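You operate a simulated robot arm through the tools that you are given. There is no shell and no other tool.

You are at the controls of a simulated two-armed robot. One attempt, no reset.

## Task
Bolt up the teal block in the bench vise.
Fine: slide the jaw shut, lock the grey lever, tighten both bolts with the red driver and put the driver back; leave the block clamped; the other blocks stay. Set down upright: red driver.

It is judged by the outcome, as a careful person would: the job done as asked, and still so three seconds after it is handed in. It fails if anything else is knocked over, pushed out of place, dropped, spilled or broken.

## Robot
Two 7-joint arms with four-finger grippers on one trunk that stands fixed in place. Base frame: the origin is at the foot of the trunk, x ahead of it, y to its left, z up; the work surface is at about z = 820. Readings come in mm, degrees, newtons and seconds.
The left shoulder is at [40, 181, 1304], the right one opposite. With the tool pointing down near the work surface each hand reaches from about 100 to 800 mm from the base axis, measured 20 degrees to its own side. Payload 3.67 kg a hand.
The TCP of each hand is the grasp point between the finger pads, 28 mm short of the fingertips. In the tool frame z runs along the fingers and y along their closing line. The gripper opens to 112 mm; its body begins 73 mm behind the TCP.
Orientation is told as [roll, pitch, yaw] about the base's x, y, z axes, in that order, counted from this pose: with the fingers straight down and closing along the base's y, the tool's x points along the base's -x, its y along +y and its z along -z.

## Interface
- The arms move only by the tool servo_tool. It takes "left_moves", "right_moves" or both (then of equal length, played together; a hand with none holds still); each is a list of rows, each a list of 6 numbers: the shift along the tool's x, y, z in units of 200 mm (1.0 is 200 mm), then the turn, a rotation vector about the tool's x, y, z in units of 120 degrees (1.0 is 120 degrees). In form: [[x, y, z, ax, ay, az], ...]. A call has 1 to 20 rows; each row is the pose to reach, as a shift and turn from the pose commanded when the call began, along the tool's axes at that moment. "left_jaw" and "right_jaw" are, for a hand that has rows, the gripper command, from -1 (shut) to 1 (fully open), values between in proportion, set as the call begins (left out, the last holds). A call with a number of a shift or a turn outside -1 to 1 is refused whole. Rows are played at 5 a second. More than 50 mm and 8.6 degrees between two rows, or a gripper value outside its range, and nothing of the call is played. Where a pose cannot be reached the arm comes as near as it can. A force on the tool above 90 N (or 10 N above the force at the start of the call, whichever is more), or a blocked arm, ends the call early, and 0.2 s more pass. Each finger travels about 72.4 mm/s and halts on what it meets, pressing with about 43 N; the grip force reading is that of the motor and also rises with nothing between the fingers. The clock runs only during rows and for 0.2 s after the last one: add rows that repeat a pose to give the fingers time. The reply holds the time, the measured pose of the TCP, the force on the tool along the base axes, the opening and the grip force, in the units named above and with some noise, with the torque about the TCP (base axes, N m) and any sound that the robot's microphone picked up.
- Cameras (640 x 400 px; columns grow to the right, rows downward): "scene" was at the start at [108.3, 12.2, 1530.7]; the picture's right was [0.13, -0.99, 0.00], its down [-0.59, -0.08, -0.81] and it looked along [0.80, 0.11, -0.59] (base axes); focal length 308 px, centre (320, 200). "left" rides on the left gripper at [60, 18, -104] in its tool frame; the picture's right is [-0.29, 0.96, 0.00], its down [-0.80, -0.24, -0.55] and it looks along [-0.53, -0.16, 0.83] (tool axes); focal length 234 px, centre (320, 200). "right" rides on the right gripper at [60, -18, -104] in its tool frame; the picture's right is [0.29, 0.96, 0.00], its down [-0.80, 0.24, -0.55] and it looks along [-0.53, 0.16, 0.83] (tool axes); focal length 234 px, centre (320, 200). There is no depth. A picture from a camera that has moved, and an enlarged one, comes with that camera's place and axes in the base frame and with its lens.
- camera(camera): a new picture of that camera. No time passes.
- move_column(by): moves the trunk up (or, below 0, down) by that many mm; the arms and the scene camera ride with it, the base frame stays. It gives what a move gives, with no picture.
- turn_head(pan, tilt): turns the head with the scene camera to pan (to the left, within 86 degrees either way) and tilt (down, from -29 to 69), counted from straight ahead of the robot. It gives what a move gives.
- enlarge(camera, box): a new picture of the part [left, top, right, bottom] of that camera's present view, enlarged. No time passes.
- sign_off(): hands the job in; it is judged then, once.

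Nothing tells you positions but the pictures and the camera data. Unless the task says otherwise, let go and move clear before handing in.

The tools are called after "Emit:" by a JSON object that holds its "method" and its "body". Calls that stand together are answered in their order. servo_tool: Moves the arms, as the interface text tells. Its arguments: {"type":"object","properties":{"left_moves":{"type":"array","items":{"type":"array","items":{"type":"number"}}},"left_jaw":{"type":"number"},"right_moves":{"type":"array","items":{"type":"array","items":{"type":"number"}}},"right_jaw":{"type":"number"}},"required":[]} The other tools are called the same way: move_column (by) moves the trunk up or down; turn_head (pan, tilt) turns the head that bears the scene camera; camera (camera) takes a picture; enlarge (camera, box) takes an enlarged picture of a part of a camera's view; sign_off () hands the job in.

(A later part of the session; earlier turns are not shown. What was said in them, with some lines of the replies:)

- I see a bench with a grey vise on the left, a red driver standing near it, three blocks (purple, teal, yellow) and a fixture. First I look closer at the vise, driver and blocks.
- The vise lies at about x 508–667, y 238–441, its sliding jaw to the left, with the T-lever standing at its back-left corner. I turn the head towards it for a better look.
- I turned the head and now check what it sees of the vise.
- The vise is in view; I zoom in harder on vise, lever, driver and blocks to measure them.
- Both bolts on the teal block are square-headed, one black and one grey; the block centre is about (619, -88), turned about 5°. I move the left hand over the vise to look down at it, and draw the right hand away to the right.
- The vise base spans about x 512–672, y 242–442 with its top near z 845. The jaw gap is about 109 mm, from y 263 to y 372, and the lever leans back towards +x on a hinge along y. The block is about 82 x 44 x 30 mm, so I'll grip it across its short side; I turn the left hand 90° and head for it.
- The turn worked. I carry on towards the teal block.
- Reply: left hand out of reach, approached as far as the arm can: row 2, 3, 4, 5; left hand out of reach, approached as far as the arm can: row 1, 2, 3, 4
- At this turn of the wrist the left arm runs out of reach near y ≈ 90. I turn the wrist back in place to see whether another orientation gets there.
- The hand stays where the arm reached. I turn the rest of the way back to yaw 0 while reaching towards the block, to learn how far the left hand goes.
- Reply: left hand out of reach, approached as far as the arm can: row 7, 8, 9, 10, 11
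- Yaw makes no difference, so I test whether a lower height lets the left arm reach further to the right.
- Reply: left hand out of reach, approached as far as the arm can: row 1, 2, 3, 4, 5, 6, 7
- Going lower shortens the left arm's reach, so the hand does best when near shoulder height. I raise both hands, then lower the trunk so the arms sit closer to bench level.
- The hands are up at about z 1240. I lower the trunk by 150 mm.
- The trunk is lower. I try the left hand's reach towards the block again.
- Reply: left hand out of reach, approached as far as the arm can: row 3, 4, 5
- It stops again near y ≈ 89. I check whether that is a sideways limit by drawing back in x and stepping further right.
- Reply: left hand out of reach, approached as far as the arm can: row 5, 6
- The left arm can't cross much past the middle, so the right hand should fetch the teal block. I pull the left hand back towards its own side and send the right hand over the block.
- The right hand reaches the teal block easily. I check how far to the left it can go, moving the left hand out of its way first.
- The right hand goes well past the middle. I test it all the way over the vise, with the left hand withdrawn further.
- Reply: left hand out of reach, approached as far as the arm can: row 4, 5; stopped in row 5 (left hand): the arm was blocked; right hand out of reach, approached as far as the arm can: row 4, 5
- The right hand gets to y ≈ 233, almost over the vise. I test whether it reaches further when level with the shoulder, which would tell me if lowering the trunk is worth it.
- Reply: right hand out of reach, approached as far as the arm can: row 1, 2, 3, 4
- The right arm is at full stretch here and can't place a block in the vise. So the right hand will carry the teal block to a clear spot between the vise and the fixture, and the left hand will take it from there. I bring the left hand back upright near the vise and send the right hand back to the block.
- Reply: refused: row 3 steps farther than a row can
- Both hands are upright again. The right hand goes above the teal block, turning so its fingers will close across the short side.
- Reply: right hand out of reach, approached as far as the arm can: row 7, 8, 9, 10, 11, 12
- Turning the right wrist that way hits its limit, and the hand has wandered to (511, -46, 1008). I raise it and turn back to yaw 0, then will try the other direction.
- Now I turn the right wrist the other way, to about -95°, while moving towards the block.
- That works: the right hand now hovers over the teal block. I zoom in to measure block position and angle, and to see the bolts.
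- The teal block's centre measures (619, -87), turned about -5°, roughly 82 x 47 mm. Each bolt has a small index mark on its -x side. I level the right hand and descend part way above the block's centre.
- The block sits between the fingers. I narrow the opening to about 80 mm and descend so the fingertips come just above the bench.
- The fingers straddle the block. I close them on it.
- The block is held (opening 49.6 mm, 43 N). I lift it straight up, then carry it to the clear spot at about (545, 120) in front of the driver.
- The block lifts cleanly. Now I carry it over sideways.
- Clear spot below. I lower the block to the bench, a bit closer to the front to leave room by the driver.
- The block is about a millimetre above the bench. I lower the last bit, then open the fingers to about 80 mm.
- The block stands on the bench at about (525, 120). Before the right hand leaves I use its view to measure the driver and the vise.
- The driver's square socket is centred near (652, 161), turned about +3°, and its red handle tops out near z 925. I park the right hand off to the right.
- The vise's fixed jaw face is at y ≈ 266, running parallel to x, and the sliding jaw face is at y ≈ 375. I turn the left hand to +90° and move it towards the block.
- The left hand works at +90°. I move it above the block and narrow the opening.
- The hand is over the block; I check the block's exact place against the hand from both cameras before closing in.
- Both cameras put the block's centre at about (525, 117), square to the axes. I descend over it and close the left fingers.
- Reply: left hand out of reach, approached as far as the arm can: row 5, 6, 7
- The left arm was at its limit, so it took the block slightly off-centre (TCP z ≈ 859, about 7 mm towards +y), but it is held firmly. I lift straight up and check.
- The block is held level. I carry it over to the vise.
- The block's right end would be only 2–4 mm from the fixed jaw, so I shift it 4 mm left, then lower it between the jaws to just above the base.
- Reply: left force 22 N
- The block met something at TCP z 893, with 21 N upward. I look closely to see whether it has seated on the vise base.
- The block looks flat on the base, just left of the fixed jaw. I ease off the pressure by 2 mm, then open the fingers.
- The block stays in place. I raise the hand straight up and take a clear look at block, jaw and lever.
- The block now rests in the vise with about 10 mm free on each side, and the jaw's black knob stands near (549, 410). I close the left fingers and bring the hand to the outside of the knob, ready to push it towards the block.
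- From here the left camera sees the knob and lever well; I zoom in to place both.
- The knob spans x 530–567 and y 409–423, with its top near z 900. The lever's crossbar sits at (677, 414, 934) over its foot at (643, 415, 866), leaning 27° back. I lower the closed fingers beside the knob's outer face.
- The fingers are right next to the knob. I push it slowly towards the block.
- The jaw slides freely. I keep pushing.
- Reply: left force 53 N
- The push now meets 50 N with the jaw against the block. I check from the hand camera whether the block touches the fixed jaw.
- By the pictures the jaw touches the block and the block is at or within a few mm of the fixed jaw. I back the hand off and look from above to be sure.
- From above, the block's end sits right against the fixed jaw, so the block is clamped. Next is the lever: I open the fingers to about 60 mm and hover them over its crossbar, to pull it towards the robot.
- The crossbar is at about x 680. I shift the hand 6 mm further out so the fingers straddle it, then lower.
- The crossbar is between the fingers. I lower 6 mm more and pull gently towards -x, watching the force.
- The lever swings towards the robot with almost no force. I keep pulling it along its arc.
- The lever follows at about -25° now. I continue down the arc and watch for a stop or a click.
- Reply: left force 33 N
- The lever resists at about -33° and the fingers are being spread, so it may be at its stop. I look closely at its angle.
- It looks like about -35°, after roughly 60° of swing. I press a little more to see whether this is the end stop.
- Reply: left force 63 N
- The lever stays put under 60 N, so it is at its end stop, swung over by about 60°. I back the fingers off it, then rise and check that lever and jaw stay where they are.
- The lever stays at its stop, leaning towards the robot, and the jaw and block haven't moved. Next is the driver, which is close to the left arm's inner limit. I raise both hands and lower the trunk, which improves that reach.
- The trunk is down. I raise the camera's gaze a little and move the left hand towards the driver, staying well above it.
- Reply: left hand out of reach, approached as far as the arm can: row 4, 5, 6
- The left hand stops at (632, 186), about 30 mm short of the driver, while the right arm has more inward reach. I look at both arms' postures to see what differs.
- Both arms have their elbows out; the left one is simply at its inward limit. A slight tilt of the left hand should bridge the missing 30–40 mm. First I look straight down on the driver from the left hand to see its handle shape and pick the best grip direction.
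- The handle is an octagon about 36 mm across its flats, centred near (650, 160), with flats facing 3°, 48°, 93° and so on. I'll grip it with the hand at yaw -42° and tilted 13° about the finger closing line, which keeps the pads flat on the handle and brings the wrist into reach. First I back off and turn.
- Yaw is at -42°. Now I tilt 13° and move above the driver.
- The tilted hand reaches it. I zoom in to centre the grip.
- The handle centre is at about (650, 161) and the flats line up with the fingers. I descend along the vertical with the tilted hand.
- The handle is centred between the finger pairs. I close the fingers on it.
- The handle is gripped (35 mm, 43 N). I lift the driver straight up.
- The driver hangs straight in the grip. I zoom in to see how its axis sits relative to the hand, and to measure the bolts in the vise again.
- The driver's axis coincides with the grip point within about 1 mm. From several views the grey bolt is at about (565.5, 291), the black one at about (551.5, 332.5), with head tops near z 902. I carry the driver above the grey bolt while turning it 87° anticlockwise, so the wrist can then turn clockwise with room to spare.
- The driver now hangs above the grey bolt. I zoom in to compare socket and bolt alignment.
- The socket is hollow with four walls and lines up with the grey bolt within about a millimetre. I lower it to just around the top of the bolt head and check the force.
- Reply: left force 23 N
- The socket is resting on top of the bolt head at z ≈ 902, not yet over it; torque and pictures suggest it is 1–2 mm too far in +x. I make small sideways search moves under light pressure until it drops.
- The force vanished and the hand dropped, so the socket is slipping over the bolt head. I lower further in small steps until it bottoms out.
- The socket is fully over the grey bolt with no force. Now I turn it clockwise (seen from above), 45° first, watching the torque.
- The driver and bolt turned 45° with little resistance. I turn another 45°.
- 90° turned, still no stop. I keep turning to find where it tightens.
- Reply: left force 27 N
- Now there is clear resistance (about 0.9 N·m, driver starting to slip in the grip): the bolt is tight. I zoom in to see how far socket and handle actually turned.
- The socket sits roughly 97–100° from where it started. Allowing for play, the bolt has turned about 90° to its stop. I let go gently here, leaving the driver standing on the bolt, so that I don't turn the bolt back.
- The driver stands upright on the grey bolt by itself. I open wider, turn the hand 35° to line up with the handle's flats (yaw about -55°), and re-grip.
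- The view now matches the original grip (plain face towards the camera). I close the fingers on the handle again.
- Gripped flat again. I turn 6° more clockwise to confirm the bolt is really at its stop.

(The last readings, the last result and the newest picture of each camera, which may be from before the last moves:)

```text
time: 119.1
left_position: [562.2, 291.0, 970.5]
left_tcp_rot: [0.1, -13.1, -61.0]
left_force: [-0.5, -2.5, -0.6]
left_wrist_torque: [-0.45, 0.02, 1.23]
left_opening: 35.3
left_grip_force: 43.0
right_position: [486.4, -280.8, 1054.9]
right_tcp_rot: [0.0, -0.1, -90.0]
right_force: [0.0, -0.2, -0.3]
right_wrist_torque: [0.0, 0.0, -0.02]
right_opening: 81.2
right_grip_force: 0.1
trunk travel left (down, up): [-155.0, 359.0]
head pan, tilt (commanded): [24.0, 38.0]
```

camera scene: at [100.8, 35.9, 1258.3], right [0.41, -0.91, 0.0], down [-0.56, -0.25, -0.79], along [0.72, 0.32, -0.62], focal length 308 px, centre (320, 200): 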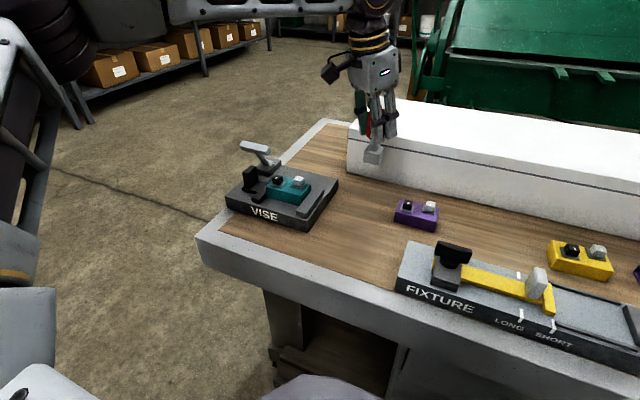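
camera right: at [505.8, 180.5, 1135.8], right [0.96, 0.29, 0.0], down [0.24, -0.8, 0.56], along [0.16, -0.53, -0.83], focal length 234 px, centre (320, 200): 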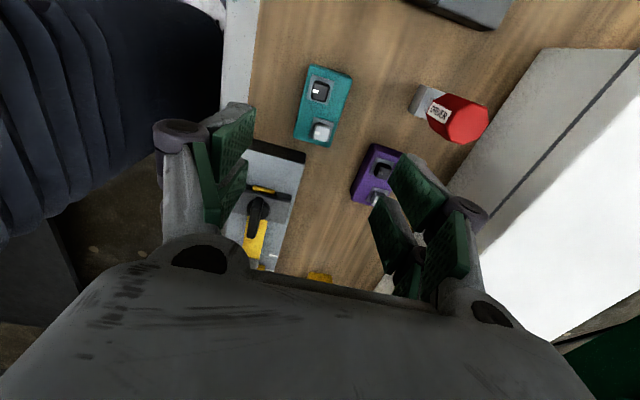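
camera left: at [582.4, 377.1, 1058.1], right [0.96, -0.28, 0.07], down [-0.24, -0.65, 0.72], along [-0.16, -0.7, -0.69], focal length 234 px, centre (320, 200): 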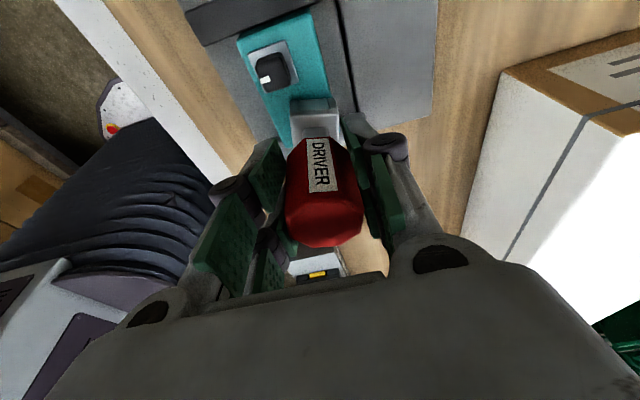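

A clear stop at 1.2 N·m: the grey bolt is tight. I relax that twist, then lift the driver straight off.

Emit:
{"method": "servo_tool", "body": {"left_moves": [[0, 0, 0, -0.0056, 0, -0.0244], [0, 0, 0, -0.0113, 0, -0.0487], [-0.0079, 0, -0.0341, -0.0113, 0, -0.0487], [-0.0158, 0, -0.0682, -0.0113, 0, -0.0487], [-0.0237, 0, -0.1023, -0.0113, 0, -0.0487], [-0.0355, 0, -0.1535, -0.0113, 0, -0.0487], [-0.0473, 0, -0.2046, -0.0113, 0, -0.0487], [-0.0473, 0, -0.2046, -0.0113, 0, -0.0487]]}}

Emit:
{"method": "enlarge", "body": {"camera": "scene", "box": [255, 115, 335, 205]}}

Emit:
{"method": "enlarge", "body": {"camera": "left", "box": [235, 0, 405, 170]}}

```text
time: 120.9
left_position: [562.9, 292.3, 1013.0]
left_tcp_rot: [0.0, -13.1, -55.0]
left_force: [-0.4, 0.0, -2.0]
left_wrist_torque: [0.03, -0.01, -0.03]
left_opening: 35.3
left_grip_force: 43.1
right_position: [485.3, -280.5, 1053.4]
right_tcp_rot: [-0.2, -0.1, -89.9]
right_force: [-0.6, -0.2, -0.6]
right_wrist_torque: [0.0, -0.01, -0.01]
right_opening: 81.3
right_grip_force: 0.1
trunk travel left (down, up): [-155.0, 359.0]
head pan, tilt (commanded): [24.0, 38.0]
```

```text
4.44 times, centred on (295, 160) of scene
camera zoom: at [100.7, 35.9, 1258.3], right [0.41, -0.91, 0.0], down [-0.56, -0.25, -0.79], along [0.72, 0.32, -0.62], focal length 1369 px, centre (431, 378)
```

zoom: 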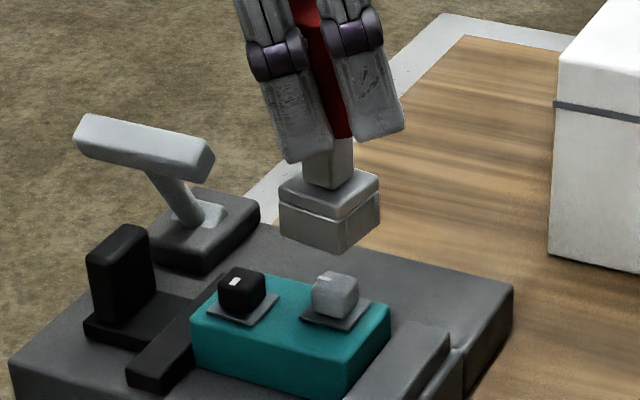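

```text
2.35 times, centred on (320, 85) of left
camera zoom: at [531.5, 369.8, 1100.4], right [0.95, 0.32, 0.07], down [0.18, -0.67, 0.72], along [0.27, -0.67, -0.69], focal length 551 px, centre (320, 471)
```

zoom: 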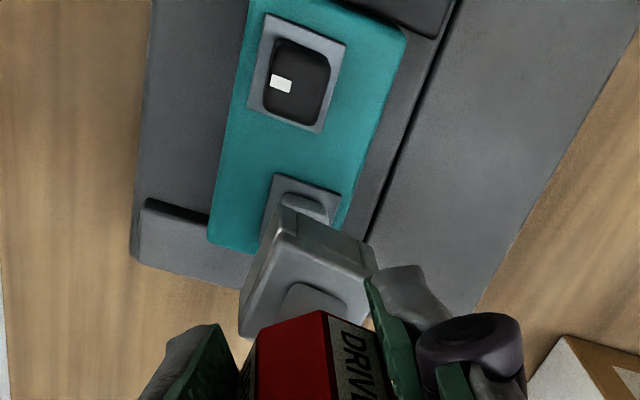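

The driver is free. I check the grey bolt's mark to confirm it has turned.

Emit:
{"method": "enlarge", "body": {"camera": "scene", "box": [290, 172, 325, 200]}}

```text
14.29 times, centred on (308, 186) of scene
camera zoom: at [100.7, 35.9, 1258.3], right [0.41, -0.91, 0.0], down [-0.56, -0.25, -0.79], along [0.72, 0.32, -0.62], focal length 4400 px, centre (499, 400)
```

zoom: 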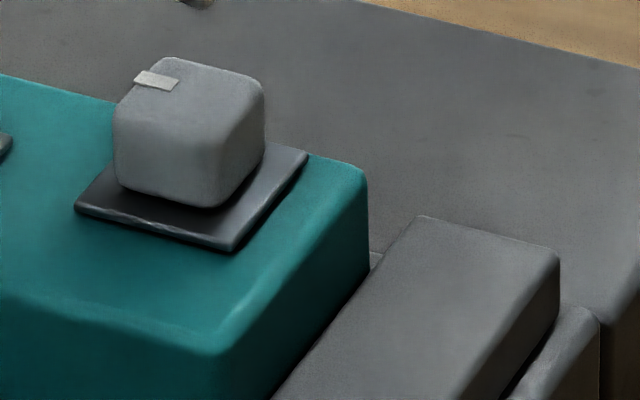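

The mark moved from the -x side to the +y side, a quarter turn clockwise, so the grey bolt is done. Now I turn the hand back to +45° while moving above the black bolt, at about (550, 334.5).

Emit:
{"method": "servo_tool", "body": {"left_moves": [[0.0159, 0.0051, -0.0037, -0.0144, 0, -0.0625], [0.0318, 0.0103, -0.0073, -0.0288, 0, -0.1249], [0.0477, 0.0154, -0.011, -0.0433, 0, -0.1874], [0.0636, 0.0205, -0.0147, -0.0577, 0, -0.2498], [0.0795, 0.0257, -0.0183, -0.0721, 0, -0.3123], [0.0954, 0.0308, -0.022, -0.0865, 0, -0.3748], [0.1113, 0.0359, -0.0257, -0.101, 0, -0.4372], [0.1272, 0.041, -0.0294, -0.1154, 0, -0.4997], [0.1431, 0.0462, -0.033, -0.1298, 0, -0.5622], [0.159, 0.0513, -0.0367, -0.1442, 0, -0.6246], [0.1749, 0.0564, -0.0404, -0.1587, 0, -0.6871], [0.1908, 0.0616, -0.044, -0.1731, 0, -0.7495], [0.2067, 0.0667, -0.0477, -0.1875, 0, -0.812], [0.2067, 0.0667, -0.0477, -0.1875, 0, -0.812]]}}

Emit:
{"method": "enlarge", "body": {"camera": "scene", "box": [245, 125, 325, 205]}}

Emit:
{"method": "enlarge", "body": {"camera": "left", "box": [250, 0, 410, 150]}}

```text
time: 123.9
left_position: [551.7, 334.1, 1011.5]
left_tcp_rot: [-0.1, -13.0, 45.2]
left_force: [0.7, -0.6, -2.1]
left_wrist_torque: [-0.01, -0.03, 0.0]
left_opening: 35.2
left_grip_force: 43.5
right_position: [486.5, -281.5, 1053.4]
right_tcp_rot: [-0.1, -0.2, -89.9]
right_force: [-0.4, -0.1, 0.8]
right_wrist_torque: [0.0, 0.02, -0.01]
right_opening: 81.3
right_grip_force: 0.0
trunk travel left (down, up): [-155.0, 359.0]
head pan, tilt (commanded): [24.0, 38.0]
```

```text
5.00 times, centred on (285, 165) of scene
camera zoom: at [100.5, 36.0, 1258.4], right [0.41, -0.91, 0.0], down [-0.56, -0.25, -0.79], along [0.72, 0.32, -0.62], focal length 1540 px, centre (495, 375)
```

zoom: 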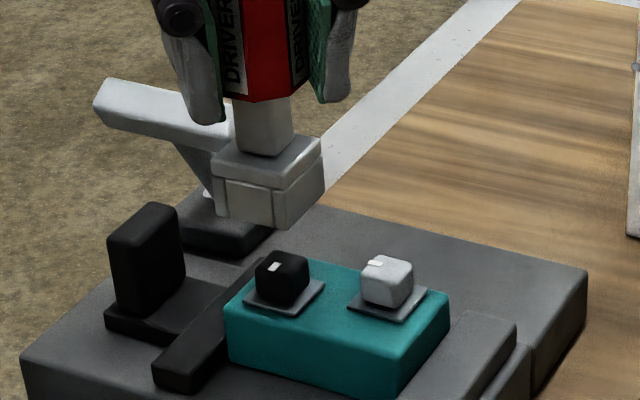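

```text
2.67 times, centred on (330, 75) of left
camera zoom: at [479.9, 289.8, 1099.8], right [-0.48, 0.88, 0.06], down [0.63, 0.29, 0.72], along [0.61, 0.39, -0.69], focal length 624 px, centre (293, 533)
```

zoom: 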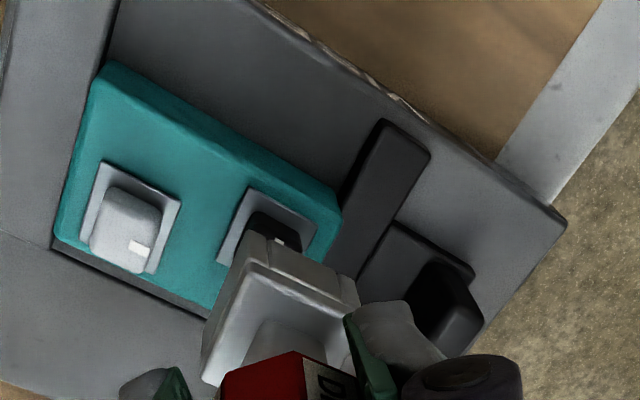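

The driver is above the black bolt; the pictures suggest a correction of about 1 mm towards -x and -y. I apply it and lower to the head top.

Emit:
{"method": "servo_tool", "body": {"left_moves": [[0.0127, 0.0007, 0.0341, 0, 0, 0], [0.0218, 0.0007, 0.0731, 0, 0, 0], [0.0296, 0.0007, 0.0975, 0, 0, 0], [0.0345, 0.0007, 0.118, 0, 0, 0], [0.0384, 0.0007, 0.1348, 0, 0, 0], [0.0384, 0.0007, 0.1348, 0, 0, 0]]}}

```text
time: 125.3
left_position: [549.6, 334.0, 984.4]
left_tcp_rot: [-0.1, -13.0, 44.9]
left_force: [0.0, 0.2, -1.6]
left_wrist_torque: [-0.03, 0.01, 0.01]
left_opening: 35.0
left_grip_force: 43.2
right_position: [486.1, -279.7, 1053.6]
right_tcp_rot: [-0.1, -0.1, -89.9]
right_force: [0.5, 0.4, 0.3]
right_wrist_torque: [-0.04, -0.01, 0.0]
right_opening: 81.4
right_grip_force: 0.1
trunk travel left (down, up): [-155.0, 359.0]
head pan, tilt (commanded): [24.0, 38.0]
```

No contact force at head-top height, so it is entering. I continue down slowly.

Emit:
{"method": "servo_tool", "body": {"left_moves": [[0.0034, 0, 0.0146, 0, 0, 0], [0.0068, 0, 0.0292, 0, 0, 0], [0.0068, 0, 0.0292, 0, 0, 0]]}}

```text
time: 126.1
left_position: [548.9, 332.8, 978.4]
left_tcp_rot: [-0.1, -13.0, 45.0]
left_force: [-0.6, 0.9, -2.1]
left_wrist_torque: [-0.01, -0.03, 0.0]
left_opening: 35.2
left_grip_force: 43.0
right_position: [485.6, -281.1, 1053.0]
right_tcp_rot: [-0.1, -0.1, -89.9]
right_force: [-0.1, 0.5, 0.5]
right_wrist_torque: [-0.03, -0.01, 0.0]
right_opening: 81.2
right_grip_force: 0.1
trunk travel left (down, up): [-155.0, 359.0]
head pan, tilt (commanded): [24.0, 38.0]
```

Emit:
{"method": "servo_tool", "body": {"left_moves": [[0.0034, 0, 0.0146, 0, 0, 0], [0.0068, 0, 0.0292, 0, 0, 0], [0.0091, 0, 0.039, 0, 0, 0], [0.0091, 0, 0.039, 0, 0, 0]]}}

Emit:
{"method": "enlarge", "body": {"camera": "scene", "box": [245, 125, 325, 205]}}

Emit:
{"method": "enlarge", "body": {"camera": "left", "box": [250, 0, 410, 150]}}

```text
time: 127.1
left_position: [548.9, 333.6, 970.4]
left_tcp_rot: [-0.1, -13.0, 44.9]
left_force: [0.0, 0.4, 1.3]
left_wrist_torque: [0.06, -0.03, -0.02]
left_opening: 35.4
left_grip_force: 43.0
right_position: [485.3, -280.8, 1053.4]
right_tcp_rot: [-0.1, -0.1, -90.0]
right_force: [0.8, -0.1, -0.5]
right_wrist_torque: [-0.01, 0.0, 0.02]
right_opening: 81.2
right_grip_force: 0.1
trunk travel left (down, up): [-155.0, 359.0]
head pan, tilt (commanded): [24.0, 38.0]
```

```text
5.00 times, centred on (285, 165) of scene
camera zoom: at [100.3, 35.7, 1258.4], right [0.41, -0.91, 0.0], down [-0.56, -0.25, -0.79], along [0.72, 0.32, -0.62], focal length 1540 px, centre (495, 375)
```

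zoom: 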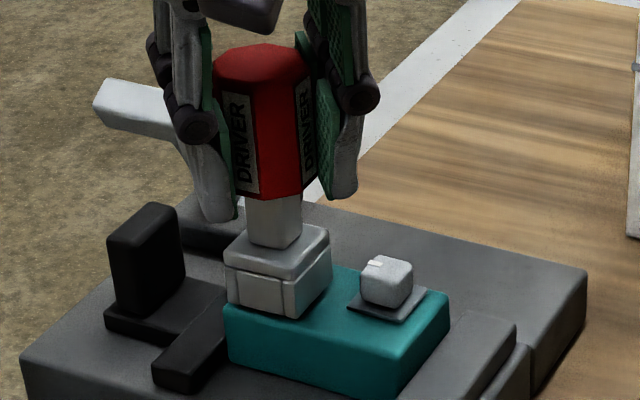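

```text
2.67 times, centred on (330, 75) of left
camera zoom: at [478.3, 288.5, 1058.2], right [-0.48, 0.88, 0.06], down [0.63, 0.29, 0.72], along [0.61, 0.38, -0.69], focal length 624 px, centre (293, 533)
```

zoom: 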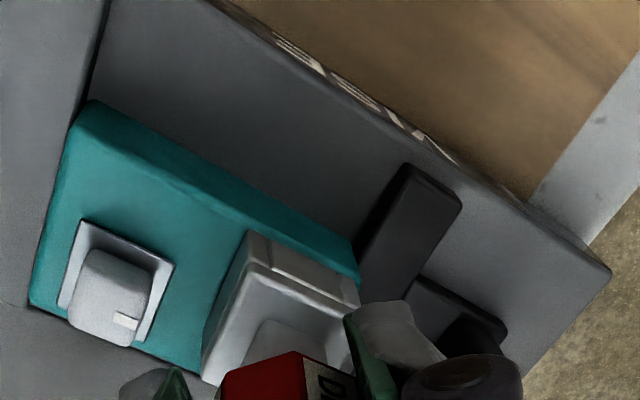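

The socket is over the black bolt. I turn it clockwise 90° in two steps.

Emit:
{"method": "servo_tool", "body": {"left_moves": [[0, 0, 0, 0.0141, 0, 0.0609], [0, 0, 0, 0.0281, 0, 0.1218], [0, 0, 0, 0.0422, 0, 0.1827], [0, 0, 0, 0.0562, 0, 0.2436], [0, 0, 0, 0.0703, 0, 0.3045], [0, 0, 0, 0.0844, 0, 0.3654], [0, 0, 0, 0.0844, 0, 0.3654]]}}

Emit:
{"method": "servo_tool", "body": {"left_moves": [[0, 0, 0, 0.0141, 0, 0.0609], [0, 0, 0, 0.0281, 0, 0.1218], [0, 0, 0, 0.0422, 0, 0.1827], [0, 0, 0, 0.0562, 0, 0.2436], [0, 0, 0, 0.0703, 0, 0.3045], [0, 0, 0, 0.0844, 0, 0.3654], [0, 0, 0, 0.0844, 0, 0.3654]]}}

Emit:
{"method": "enlarge", "body": {"camera": "scene", "box": [245, 115, 325, 205]}}

```text
time: 128.7
left_position: [548.6, 332.5, 970.3]
left_tcp_rot: [-0.1, -13.1, -0.1]
left_force: [2.8, 1.9, 4.8]
left_wrist_torque: [0.11, -0.28, -0.01]
left_opening: 35.1
left_grip_force: 43.7
right_position: [486.3, -280.8, 1053.6]
right_tcp_rot: [-0.1, -0.2, -89.8]
right_force: [0.7, 0.3, 0.6]
right_wrist_torque: [-0.01, 0.01, -0.02]
right_opening: 81.2
right_grip_force: 0.1
trunk travel left (down, up): [-155.0, 359.0]
head pan, tilt (commanded): [24.0, 38.0]
```

```text
time: 130.3
left_position: [548.2, 332.2, 969.7]
left_tcp_rot: [0.0, -13.1, -45.0]
left_force: [2.6, 1.6, 4.7]
left_wrist_torque: [0.09, -0.13, 0.02]
left_opening: 35.3
left_grip_force: 42.5
right_position: [486.7, -280.8, 1053.5]
right_tcp_rot: [-0.1, -0.1, -89.8]
right_force: [-0.2, -0.7, 0.5]
right_wrist_torque: [-0.03, 0.02, 0.0]
right_opening: 81.0
right_grip_force: 0.1
trunk travel left (down, up): [-155.0, 359.0]
head pan, tilt (commanded): [24.0, 38.0]
```

```text
4.44 times, centred on (285, 160) of scene
camera zoom: at [100.4, 35.8, 1258.4], right [0.41, -0.91, 0.0], down [-0.56, -0.25, -0.79], along [0.72, 0.32, -0.62], focal length 1369 px, centre (476, 378)
```

zoom: 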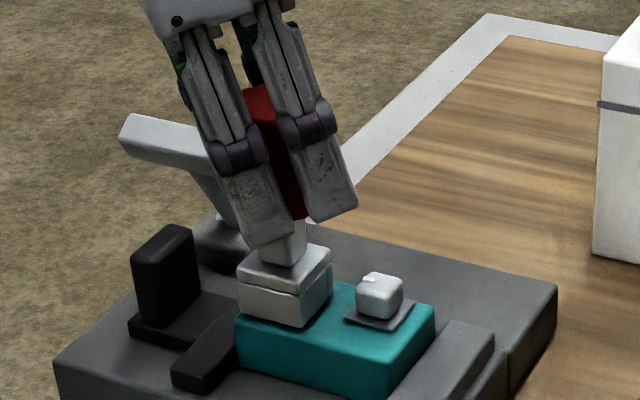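

90° turned. I go on in small steps until the stop can be felt.

Emit:
{"method": "servo_tool", "body": {"left_moves": [[0, 0, 0, 0.0075, 0, 0.0325], [0, 0, 0, 0.0131, 0, 0.0568], [0, 0, 0, 0.0188, 0, 0.0812], [0, 0, 0, 0.0188, 0, 0.0812]]}}

```text
time: 131.3
left_position: [548.8, 333.5, 971.2]
left_tcp_rot: [0.1, -13.2, -55.0]
left_force: [0.5, 2.0, 5.5]
left_wrist_torque: [-0.02, 0.06, 0.07]
left_opening: 35.3
left_grip_force: 42.9
right_position: [486.2, -282.0, 1053.8]
right_tcp_rot: [0.0, -0.1, -89.9]
right_force: [0.3, 0.9, 0.4]
right_wrist_torque: [0.01, 0.01, 0.04]
right_opening: 81.2
right_grip_force: 0.2
trunk travel left (down, up): [-155.0, 359.0]
head pan, tilt (commanded): [24.0, 38.0]
```

Emit:
{"method": "servo_tool", "body": {"left_moves": [[0, 0, 0, 0.0056, 0, 0.0244], [0, 0, 0, 0.0113, 0, 0.0487], [0, 0, 0, 0.0113, 0, 0.0487]]}}

```text
time: 132.1
left_position: [549.5, 333.5, 969.9]
left_tcp_rot: [0.1, -13.1, -61.1]
left_force: [1.0, 3.1, 5.3]
left_wrist_torque: [-0.06, 0.06, 1.05]
left_opening: 35.2
left_grip_force: 43.5
right_position: [484.6, -282.0, 1053.4]
right_tcp_rot: [-0.1, -0.2, -89.9]
right_force: [-0.3, 0.2, -0.5]
right_wrist_torque: [0.0, 0.01, -0.02]
right_opening: 81.2
right_grip_force: 0.1
trunk travel left (down, up): [-155.0, 359.0]
head pan, tilt (commanded): [24.0, 38.0]
```

The stop is there at 1.05 N·m. I nip it up a couple of degrees more to be sure it is fully tight, then relax.

Emit:
{"method": "servo_tool", "body": {"left_moves": [[0, 0, 0, 0.0047, 0, 0.0203], [0, 0, 0, 0.0047, 0, 0.0203]]}}

```text
time: 132.7
left_position: [549.3, 334.4, 969.9]
left_tcp_rot: [0.0, -13.1, -63.5]
left_force: [1.7, 4.7, 7.0]
left_wrist_torque: [-0.05, 0.05, 1.37]
left_opening: 35.6
left_grip_force: 42.7
right_position: [484.6, -280.2, 1053.7]
right_tcp_rot: [0.1, -0.1, -89.9]
right_force: [-0.4, -0.5, 0.6]
right_wrist_torque: [-0.04, 0.02, 0.01]
right_opening: 81.2
right_grip_force: 0.1
trunk travel left (down, up): [-155.0, 359.0]
head pan, tilt (commanded): [24.0, 38.0]
```

The black bolt is tight (1.4 N·m). I relax the twist and lift the driver straight off.

Emit:
{"method": "servo_tool", "body": {"left_moves": [[0, 0, 0, -0.008, 0, -0.0345], [0, 0, 0, -0.0159, 0, -0.069], [-0.0079, 0, -0.0341, -0.0159, 0, -0.069], [-0.0158, 0, -0.0682, -0.0159, 0, -0.069], [-0.0237, 0, -0.1023, -0.0159, 0, -0.069], [-0.0355, 0, -0.1535, -0.0159, 0, -0.069], [-0.0484, 0, -0.2095, -0.0159, 0, -0.069], [-0.0484, 0, -0.2095, -0.0159, 0, -0.069]]}}

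Emit:
{"method": "enlarge", "body": {"camera": "scene", "box": [270, 160, 330, 205]}}

Emit:
{"method": "camera", "body": {"camera": "scene"}}

```text
time: 134.5
left_position: [549.7, 333.0, 1013.2]
left_tcp_rot: [0.0, -13.1, -55.1]
left_force: [-0.1, 0.3, -2.4]
left_wrist_torque: [0.01, 0.04, 0.01]
left_opening: 35.4
left_grip_force: 43.2
right_position: [485.6, -280.7, 1054.7]
right_tcp_rot: [-0.2, -0.2, -89.9]
right_force: [-0.2, -0.6, -0.6]
right_wrist_torque: [0.03, 0.02, 0.01]
right_opening: 81.3
right_grip_force: 0.0
trunk travel left (down, up): [-155.0, 359.0]
head pan, tilt (commanded): [24.0, 38.0]
```

```text
8.89 times, centred on (300, 182) of scene
camera zoom: at [100.7, 36.0, 1258.4], right [0.41, -0.91, 0.0], down [-0.56, -0.25, -0.79], along [0.72, 0.32, -0.62], focal length 2738 px, centre (498, 356)
```

zoom: 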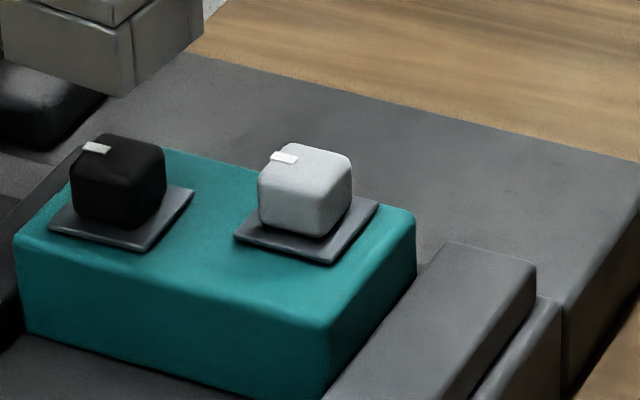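

```text
taken
camera scene: at [100.7, 36.0, 1258.4], right [0.41, -0.91, 0.0], down [-0.56, -0.25, -0.79], along [0.72, 0.32, -0.62], focal length 308 px, centre (320, 200)
```

scene: 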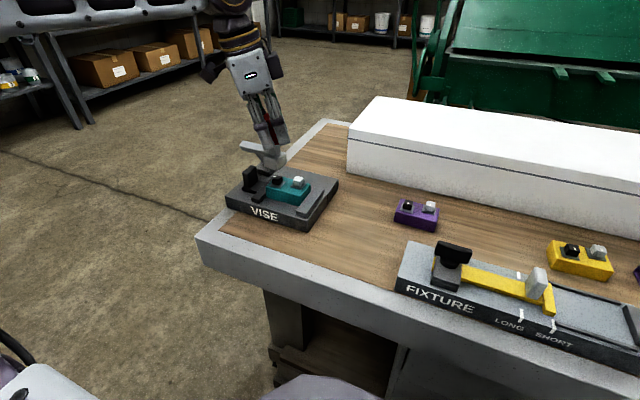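

Both marks now point the same way, a quarter turn on: both bolts are tight and the block is still clamped. I carry the driver back to its place at (650, 161), in the same hand pose I picked it up with.

Emit:
{"method": "servo_tool", "body": {"left_moves": [[-0.121, -0.0096, 0.0279, -0.0031, 0, -0.0132], [-0.242, -0.0191, 0.0559, -0.0061, 0, -0.0264], [-0.363, -0.0287, 0.0838, -0.0092, 0, -0.0396], [-0.484, -0.0383, 0.1118, -0.0122, 0, -0.0528], [-0.605, -0.0478, 0.1397, -0.0153, 0, -0.066], [-0.726, -0.0574, 0.1676, -0.0183, 0, -0.0792], [-0.847, -0.0669, 0.1956, -0.0214, 0, -0.0924], [-0.968, -0.0765, 0.2235, -0.0244, 0, -0.1056], [-0.968, -0.0765, 0.2235, -0.0244, 0, -0.1056]]}}

Emit:
{"method": "enlarge", "body": {"camera": "scene", "box": [330, 60, 440, 200]}}

Emit:
{"method": "camera", "body": {"camera": "left"}}

```text
time: 136.5
left_position: [650.9, 160.8, 1013.7]
left_tcp_rot: [0.0, -13.2, -42.0]
left_force: [-0.2, -0.2, -1.6]
left_wrist_torque: [0.03, -0.05, 0.0]
left_opening: 35.4
left_grip_force: 43.6
right_position: [485.2, -281.0, 1053.6]
right_tcp_rot: [0.0, -0.1, -89.9]
right_force: [-0.4, 0.0, -0.9]
right_wrist_torque: [-0.01, -0.07, 0.01]
right_opening: 81.3
right_grip_force: 0.0
trunk travel left (down, up): [-155.0, 359.0]
head pan, tilt (commanded): [24.0, 38.0]
```

```text
2.86 times, centred on (385, 130) of scene
camera zoom: at [99.9, 35.9, 1258.4], right [0.41, -0.91, 0.0], down [-0.56, -0.25, -0.79], along [0.72, 0.32, -0.62], focal length 880 px, centre (134, 400)
```

zoom: 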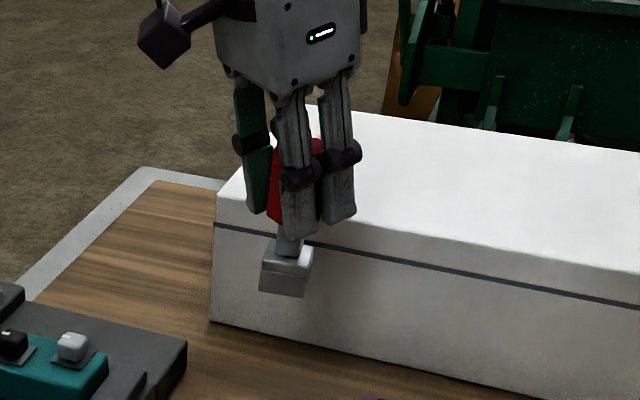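

```text
taken
camera left: at [601.9, 230.0, 1101.5], right [0.85, 0.52, 0.06], down [0.32, -0.61, 0.72], along [0.42, -0.59, -0.69], focal length 234 px, centre (320, 200)
```

left: 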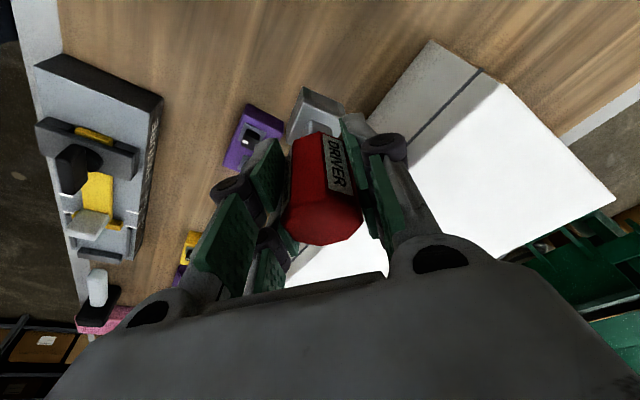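

Positioned above its original spot, clear bench below. I lower it to just above the bench.

Emit:
{"method": "servo_tool", "body": {"left_moves": [[0.0229, 0, 0.0991, 0, 0, 0], [0.0458, 0, 0.1982, 0, 0, 0], [0.0687, 0, 0.2973, 0, 0, 0], [0.0915, 0, 0.3964, 0, 0, 0], [0.1057, 0, 0.458, 0, 0, 0], [0.1144, 0, 0.4955, 0, 0, 0], [0.1144, 0, 0.4955, 0, 0, 0]]}}

Emit:
{"method": "enlarge", "body": {"camera": "scene", "box": [330, 90, 430, 220]}}

```text
time: 138.1
left_position: [651.0, 162.1, 911.2]
left_tcp_rot: [0.0, -13.1, -41.9]
left_force: [0.3, -0.4, -0.2]
left_wrist_torque: [0.01, -0.01, 0.01]
left_opening: 35.7
left_grip_force: 43.4
right_position: [486.7, -281.3, 1054.3]
right_tcp_rot: [-0.1, -0.1, -89.9]
right_force: [-0.2, -0.3, 0.4]
right_wrist_torque: [0.01, 0.01, 0.01]
right_opening: 81.4
right_grip_force: 0.1
trunk travel left (down, up): [-155.0, 359.0]
head pan, tilt (commanded): [24.0, 38.0]
```

```text
3.08 times, centred on (380, 155) of scene
camera zoom: at [100.6, 35.7, 1258.4], right [0.41, -0.91, 0.0], down [-0.56, -0.25, -0.79], along [0.72, 0.32, -0.62], focal length 948 px, centre (135, 338)
```

zoom: 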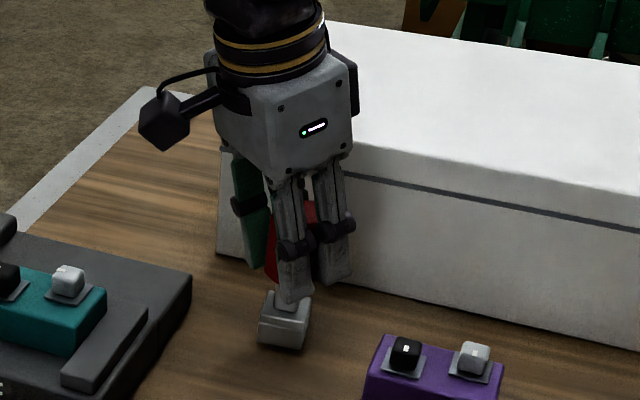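

Nearly down. I lower in small steps and watch for touchdown.

Emit:
{"method": "servo_tool", "body": {"left_moves": [[0.0023, 0, 0.0097, 0, 0, 0], [0.0045, 0, 0.0195, 0, 0, 0], [0.0045, 0, 0.0195, 0, 0, 0]]}}

```text
time: 138.9
left_position: [649.9, 160.6, 907.5]
left_tcp_rot: [0.0, -13.0, -42.0]
left_force: [0.5, -0.1, -2.3]
left_wrist_torque: [-0.01, -0.04, -0.06]
left_opening: 35.4
left_grip_force: 43.1
right_position: [484.9, -281.4, 1053.5]
right_tcp_rot: [-0.1, -0.1, -89.9]
right_force: [-0.3, -0.2, -0.7]
right_wrist_torque: [0.0, 0.0, 0.01]
right_opening: 81.0
right_grip_force: 0.1
trunk travel left (down, up): [-155.0, 359.0]
head pan, tilt (commanded): [24.0, 38.0]
```

Emit:
{"method": "servo_tool", "body": {"left_moves": [[0.0011, 0, 0.0049, 0, 0, 0], [0.0023, 0, 0.0097, 0, 0, 0], [0.0023, 0, 0.0097, 0, 0, 0]]}}

```text
time: 139.7
left_position: [650.3, 162.4, 905.5]
left_tcp_rot: [0.0, -13.0, -42.0]
left_force: [0.5, -0.5, -1.3]
left_wrist_torque: [-0.02, 0.03, 0.0]
left_opening: 35.4
left_grip_force: 43.2
right_position: [486.2, -280.6, 1054.5]
right_tcp_rot: [-0.1, -0.1, -89.9]
right_force: [-0.5, -0.3, 0.4]
right_wrist_torque: [0.03, -0.03, 0.0]
right_opening: 81.2
right_grip_force: 0.1
trunk travel left (down, up): [-155.0, 359.0]
head pan, tilt (commanded): [24.0, 38.0]
```

Emit:
{"method": "servo_tool", "body": {"left_moves": [[0.0009, 0, 0.0039, 0, 0, 0], [0.0017, 0, 0.0073, 0, 0, 0], [0.0017, 0, 0.0073, 0, 0, 0]]}}

Emit:
{"method": "enlarge", "body": {"camera": "scene", "box": [350, 155, 400, 210]}}

```text
time: 140.5
left_position: [650.5, 161.6, 904.7]
left_tcp_rot: [-0.1, -13.2, -42.0]
left_force: [0.1, -0.4, -1.8]
left_wrist_torque: [-0.03, -0.03, -0.02]
left_opening: 35.1
left_grip_force: 42.7
right_position: [486.1, -281.4, 1053.8]
right_tcp_rot: [0.0, -0.1, -89.9]
right_force: [-0.4, 0.6, -0.6]
right_wrist_torque: [0.01, -0.06, 0.01]
right_opening: 81.3
right_grip_force: 0.0
trunk travel left (down, up): [-155.0, 359.0]
head pan, tilt (commanded): [24.0, 38.0]
```

```text
7.27 times, centred on (375, 182) of scene
camera zoom: at [100.7, 35.8, 1258.4], right [0.41, -0.91, 0.0], down [-0.56, -0.25, -0.79], along [0.72, 0.32, -0.62], focal length 2240 px, centre (-80, 327)
```

zoom: 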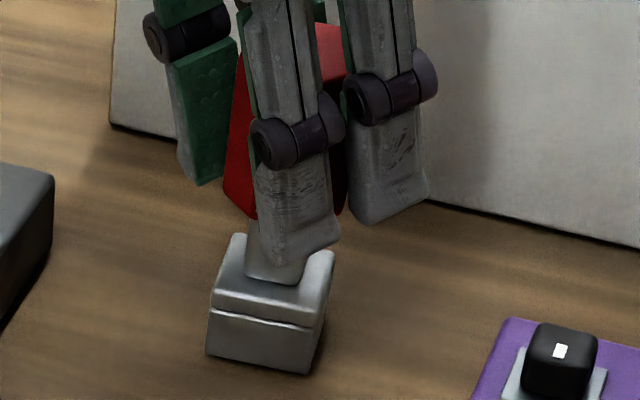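

Emit:
{"method": "servo_tool", "body": {"left_moves": [[0.0009, 0, 0.0039, 0, 0, 0], [0.0017, 0, 0.0073, 0, 0, 0], [0.0017, 0, 0.0073, 0, 0, 0]]}}

```text
time: 141.3
left_position: [649.9, 161.6, 902.8]
left_tcp_rot: [0.0, -13.2, -42.0]
left_force: [0.6, -0.5, -1.3]
left_wrist_torque: [0.03, 0.02, -0.01]
left_opening: 35.4
left_grip_force: 42.5
right_position: [485.3, -281.7, 1053.9]
right_tcp_rot: [-0.2, -0.1, -89.9]
right_force: [-0.7, 0.1, 0.1]
right_wrist_torque: [0.0, -0.02, -0.02]
right_opening: 81.1
right_grip_force: 0.0
trunk travel left (down, up): [-155.0, 359.0]
head pan, tilt (commanded): [24.0, 38.0]
```

Emit:
{"method": "servo_tool", "body": {"left_moves": [[0.0006, 0, 0.0025, 0, 0, 0], [0.0012, 0, 0.005, 0, 0, 0], [0.0012, 0, 0.005, 0, 0, 0]]}}

```text
time: 142.1
left_position: [651.2, 161.2, 901.8]
left_tcp_rot: [0.0, -13.0, -42.0]
left_force: [1.1, 0.1, 3.8]
left_wrist_torque: [-0.09, 0.01, -0.01]
left_opening: 35.4
left_grip_force: 43.2
right_position: [484.6, -280.1, 1054.1]
right_tcp_rot: [-0.1, -0.2, -89.8]
right_force: [0.3, 0.1, -0.8]
right_wrist_torque: [-0.02, 0.0, 0.01]
right_opening: 81.3
right_grip_force: 0.1
trunk travel left (down, up): [-155.0, 359.0]
head pan, tilt (commanded): [24.0, 38.0]
```

Touchdown: the driver is on the bench. I open the fingers a little first, then wider.

Emit:
{"method": "servo_tool", "body": {"left_moves": [[0, 0, 0, 0, 0, 0], [0, 0, 0, 0, 0, 0]], "left_jaw": -0.26}}

Emit:
{"method": "servo_tool", "body": {"left_moves": [[0, 0, 0, 0, 0, 0], [0, 0, 0, 0, 0, 0], [0, 0, 0, 0, 0, 0]], "left_jaw": 0.3}}

Emit:
{"method": "camera", "body": {"camera": "left"}}

Emit:
{"method": "enlarge", "body": {"camera": "scene", "box": [340, 110, 420, 215]}}

```text
time: 142.7
left_position: [651.0, 161.6, 902.1]
left_tcp_rot: [0.0, -13.1, -42.0]
left_force: [-1.0, 0.6, 1.0]
left_wrist_torque: [-0.01, -0.02, -0.01]
left_opening: 41.7
left_grip_force: 0.1
right_position: [486.5, -280.7, 1053.0]
right_tcp_rot: [-0.1, -0.1, -89.9]
right_force: [1.0, -0.3, -0.6]
right_wrist_torque: [0.0, 0.02, 0.03]
right_opening: 81.1
right_grip_force: 0.0
trunk travel left (down, up): [-155.0, 359.0]
head pan, tilt (commanded): [24.0, 38.0]
```

```text
time: 143.5
left_position: [650.1, 161.2, 901.3]
left_tcp_rot: [0.1, -13.1, -42.0]
left_force: [-0.2, 0.3, 0.0]
left_wrist_torque: [0.0, 0.02, 0.01]
left_opening: 72.8
left_grip_force: 0.1
right_position: [486.4, -281.0, 1054.5]
right_tcp_rot: [-0.1, -0.1, -89.9]
right_force: [-0.4, 0.4, -0.4]
right_wrist_torque: [0.02, 0.02, -0.01]
right_opening: 81.3
right_grip_force: 0.0
trunk travel left (down, up): [-155.0, 359.0]
head pan, tilt (commanded): [24.0, 38.0]
```

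```text
taken
camera left: at [601.9, 230.0, 989.4], right [0.85, 0.52, 0.06], down [0.32, -0.61, 0.72], along [0.42, -0.59, -0.69], focal length 234 px, centre (320, 200)
```

left: 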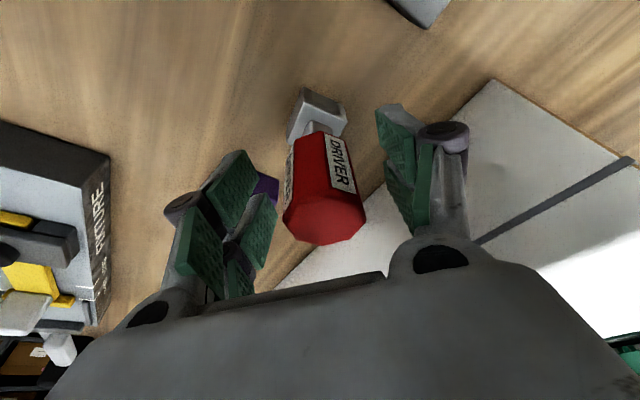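

```text
3.81 times, centred on (380, 162) of scene
camera zoom: at [100.5, 35.8, 1258.4], right [0.41, -0.91, 0.0], down [-0.56, -0.25, -0.79], along [0.72, 0.32, -0.62], focal length 1173 px, centre (91, 343)
```

zoom: 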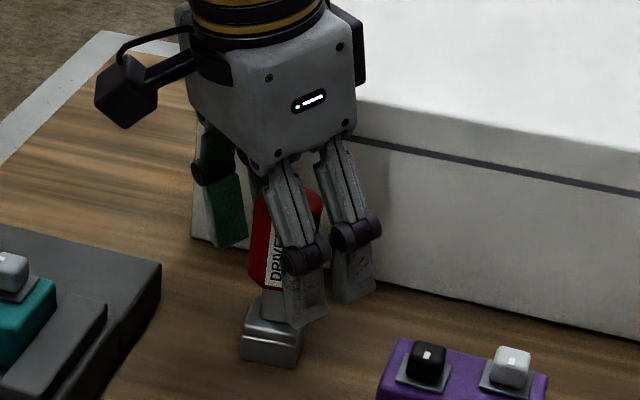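

The driver stands upright at its old place. I rise straight up and clear of it.

Emit:
{"method": "servo_tool", "body": {"left_moves": [[-0.0113, 0, -0.0487, 0, 0, 0], [-0.0338, 0, -0.1462, 0, 0, 0], [-0.0563, 0, -0.2436, 0, 0, 0], [-0.0788, 0, -0.341, 0, 0, 0], [-0.1013, 0, -0.4385, 0, 0, 0], [-0.135, 0, -0.5846, 0, 0, 0], [-0.1575, 0, -0.682, 0, 0, 0], [-0.1575, 0, -0.682, 0, 0, 0]]}}

Emit:
{"method": "camera", "body": {"camera": "left"}}

Emit:
{"method": "camera", "body": {"camera": "scene"}}

```text
time: 145.3
left_position: [649.7, 161.4, 1041.4]
left_tcp_rot: [0.0, -13.1, -42.0]
left_force: [-0.3, 0.2, 0.2]
left_wrist_torque: [-0.01, 0.0, 0.02]
left_opening: 72.7
left_grip_force: 0.1
right_position: [485.1, -281.4, 1053.9]
right_tcp_rot: [-0.1, -0.1, -89.9]
right_force: [-0.8, -1.5, 0.4]
right_wrist_torque: [0.01, -0.02, 0.02]
right_opening: 81.2
right_grip_force: 0.0
trunk travel left (down, up): [-155.0, 359.0]
head pan, tilt (commanded): [24.0, 38.0]
```

```text
taken
camera left: at [602.0, 230.0, 1129.2], right [0.85, 0.52, 0.06], down [0.32, -0.61, 0.72], along [0.42, -0.59, -0.69], focal length 234 px, centre (320, 200)
```

left: 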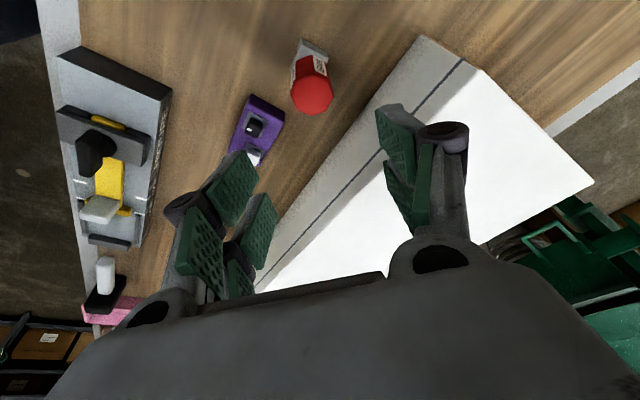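

```text
taken
camera scene: at [100.6, 35.8, 1258.4], right [0.41, -0.91, 0.0], down [-0.56, -0.25, -0.79], along [0.72, 0.32, -0.62], focal length 308 px, centre (320, 200)
```

scene: 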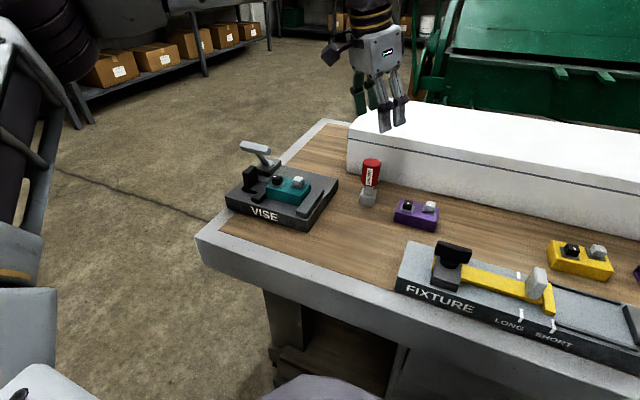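

The driver looks exactly as before. I withdraw the left hand, untilting it, and then inspect everything one last time.

Emit:
{"method": "servo_tool", "body": {"left_moves": [[0.13, 0.0175, -0.0456, 0, 0.0155, 0], [0.27, 0.035, -0.0911, 0, 0.031, 0], [0.4, 0.0525, -0.1367, 0, 0.0464, 0], [0.535, 0.07, -0.1823, 0, 0.0619, 0], [0.67, 0.0875, -0.2279, 0, 0.0774, 0], [0.8, 0.105, -0.2734, 0, 0.0929, 0], [0.937, 0.1225, -0.319, 0, 0.1083, 0], [0.937, 0.1225, -0.319, 0, 0.1083, 0]]}}

Emit:
{"method": "servo_tool", "body": {"left_moves": [[0.15, 0.05, -0.05, 0, 0, 0], [0.3, 0.1, -0.1, 0, 0, 0], [0.45, 0.15, -0.15, 0, 0, 0], [0.45, 0.15, -0.15, 0, 0, 0]]}}

Emit:
{"method": "turn_head", "body": {"pan": 24, "tilt": 40}}

Emit:
{"method": "camera", "body": {"camera": "scene"}}

Emit:
{"method": "enlarge", "body": {"camera": "scene", "box": [215, 110, 405, 225]}}

```text
time: 147.1
left_position: [521.9, 310.9, 1060.8]
left_tcp_rot: [-0.1, 0.0, -42.0]
left_force: [-0.4, -1.9, 0.4]
left_wrist_torque: [0.02, 0.01, 0.01]
left_opening: 72.7
left_grip_force: 0.0
right_position: [485.7, -281.6, 1053.2]
right_tcp_rot: [-0.1, -0.1, -89.8]
right_force: [-0.7, 0.4, -0.1]
right_wrist_torque: [0.0, -0.02, 0.0]
right_opening: 81.1
right_grip_force: 0.1
trunk travel left (down, up): [-155.0, 359.0]
head pan, tilt (commanded): [24.0, 38.0]
```

```text
time: 148.1
left_position: [474.1, 395.4, 1091.2]
left_tcp_rot: [0.0, 0.0, -42.1]
left_force: [-0.2, 0.2, 0.3]
left_wrist_torque: [0.0, 0.05, -0.01]
left_opening: 72.9
left_grip_force: 0.0
right_position: [486.3, -280.9, 1052.3]
right_tcp_rot: [0.0, -0.1, -89.9]
right_force: [-0.4, -0.3, 0.2]
right_wrist_torque: [0.03, -0.02, 0.01]
right_opening: 81.2
right_grip_force: 0.1
trunk travel left (down, up): [-155.0, 359.0]
head pan, tilt (commanded): [24.0, 38.0]
```

```text
time: 148.7
left_position: [473.7, 394.3, 1091.7]
left_tcp_rot: [0.0, -0.1, -42.0]
left_force: [1.3, 0.1, 0.2]
left_wrist_torque: [-0.02, 0.0, 0.05]
left_opening: 73.0
left_grip_force: 0.2
right_position: [485.7, -281.4, 1054.6]
right_tcp_rot: [-0.1, -0.1, -89.8]
right_force: [0.0, -0.5, 0.3]
right_wrist_torque: [0.01, 0.0, -0.01]
right_opening: 81.1
right_grip_force: 0.0
trunk travel left (down, up): [-155.0, 359.0]
head pan, tilt (commanded): [24.0, 40.0]
```

```text
taken
camera scene: at [99.2, 35.4, 1255.4], right [0.41, -0.91, 0.0], down [-0.59, -0.26, -0.77], along [0.7, 0.31, -0.64], focal length 308 px, centre (320, 200)
```

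scene: 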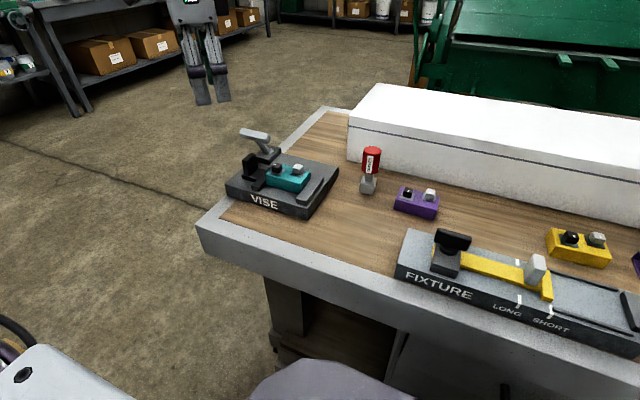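

```text
3.37 times, centred on (310, 168) of scene
camera zoom: at [99.2, 35.4, 1255.4], right [0.41, -0.91, 0.0], down [-0.59, -0.26, -0.77], along [0.7, 0.31, -0.64], focal length 1038 px, centre (354, 310)
```

zoom: 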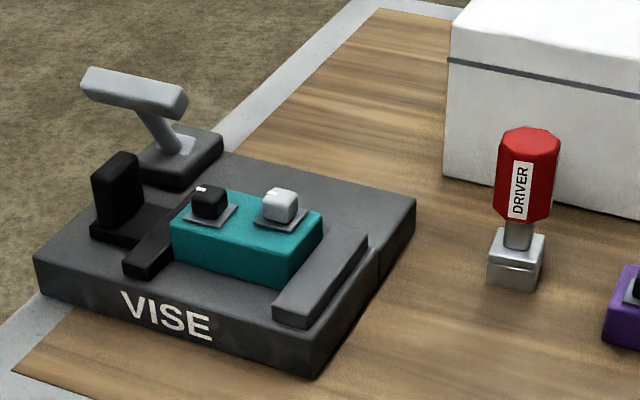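

The driver stands upright in its place, the block is in the vise and the lever is over. I check from the hand camera that the jaw is still tight on the block.

Emit:
{"method": "camera", "body": {"camera": "left"}}

Emit:
{"method": "enlarge", "body": {"camera": "scene", "box": [235, 120, 325, 215]}}

```text
taken
camera left: at [441.5, 449.0, 1195.8], right [0.86, 0.52, 0.0], down [0.43, -0.71, 0.56], along [0.29, -0.47, -0.83], focal length 234 px, centre (320, 200)
```

left: 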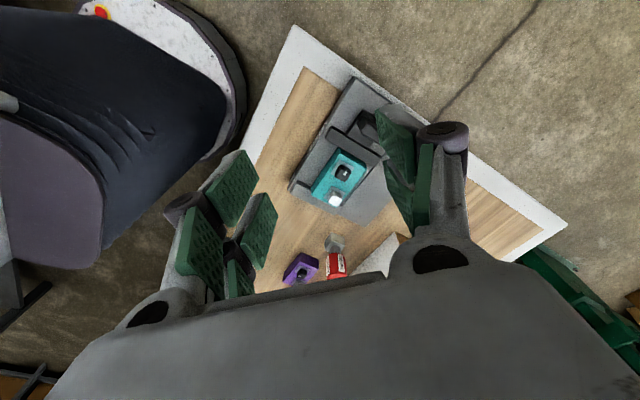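

```text
4.21 times, centred on (280, 168) of scene
camera zoom: at [99.2, 35.4, 1255.4], right [0.41, -0.91, 0.0], down [-0.59, -0.26, -0.77], along [0.7, 0.31, -0.64], focal length 1297 px, centre (488, 337)
```

zoom: 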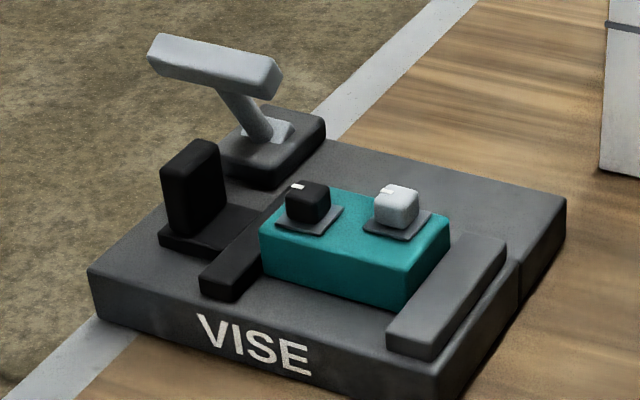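

Emit:
{"method": "enlarge", "body": {"camera": "left", "box": [280, 70, 410, 230]}}

```text
2.50 times, centred on (345, 150) of left
camera zoom: at [441.5, 449.0, 1195.8], right [0.86, 0.52, 0.0], down [0.43, -0.71, 0.56], along [0.29, -0.47, -0.83], focal length 585 px, centre (258, 325)
```

zoom: 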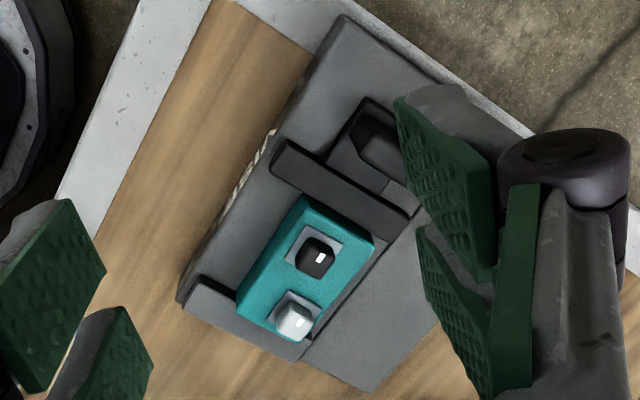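

Everything checks out. The teal block is clamped between both jaws, the lever is at its stop and both bolts are at theirs. The driver stands upright in its old place, the other blocks are untouched and both hands are clear. I hand it in.

Emit:
{"method": "sign_off", "body": {}}

```text
The job is handed in.
```

The teal block is bolted up in the bench vise, and I've handed the job in. The result of the judging hasn't come back to me.

- **Block:** it sits flat on the vise base, held between the fixed jaw and the sliding jaw. I pushed the jaw shut with about 50 N. The right hand set the block down on the bench part-way, because neither arm could carry it the whole distance.
- **Lever:** I swung the grey lever about 60° towards the robot until it stopped. It didn't move further under 60 N. No click was picked up, so I'm taking that stop as locked.
- **Bolts:** both turned a quarter turn clockwise, until each reached a firm stop at over 1 N·m. Their marks now point the same way.
- **Driver:** it stands upright, within about 2 mm of where it started.
- **Other items:** the purple and yellow blocks, the fixture and the rest of the bench were not touched. Both hands are clear.
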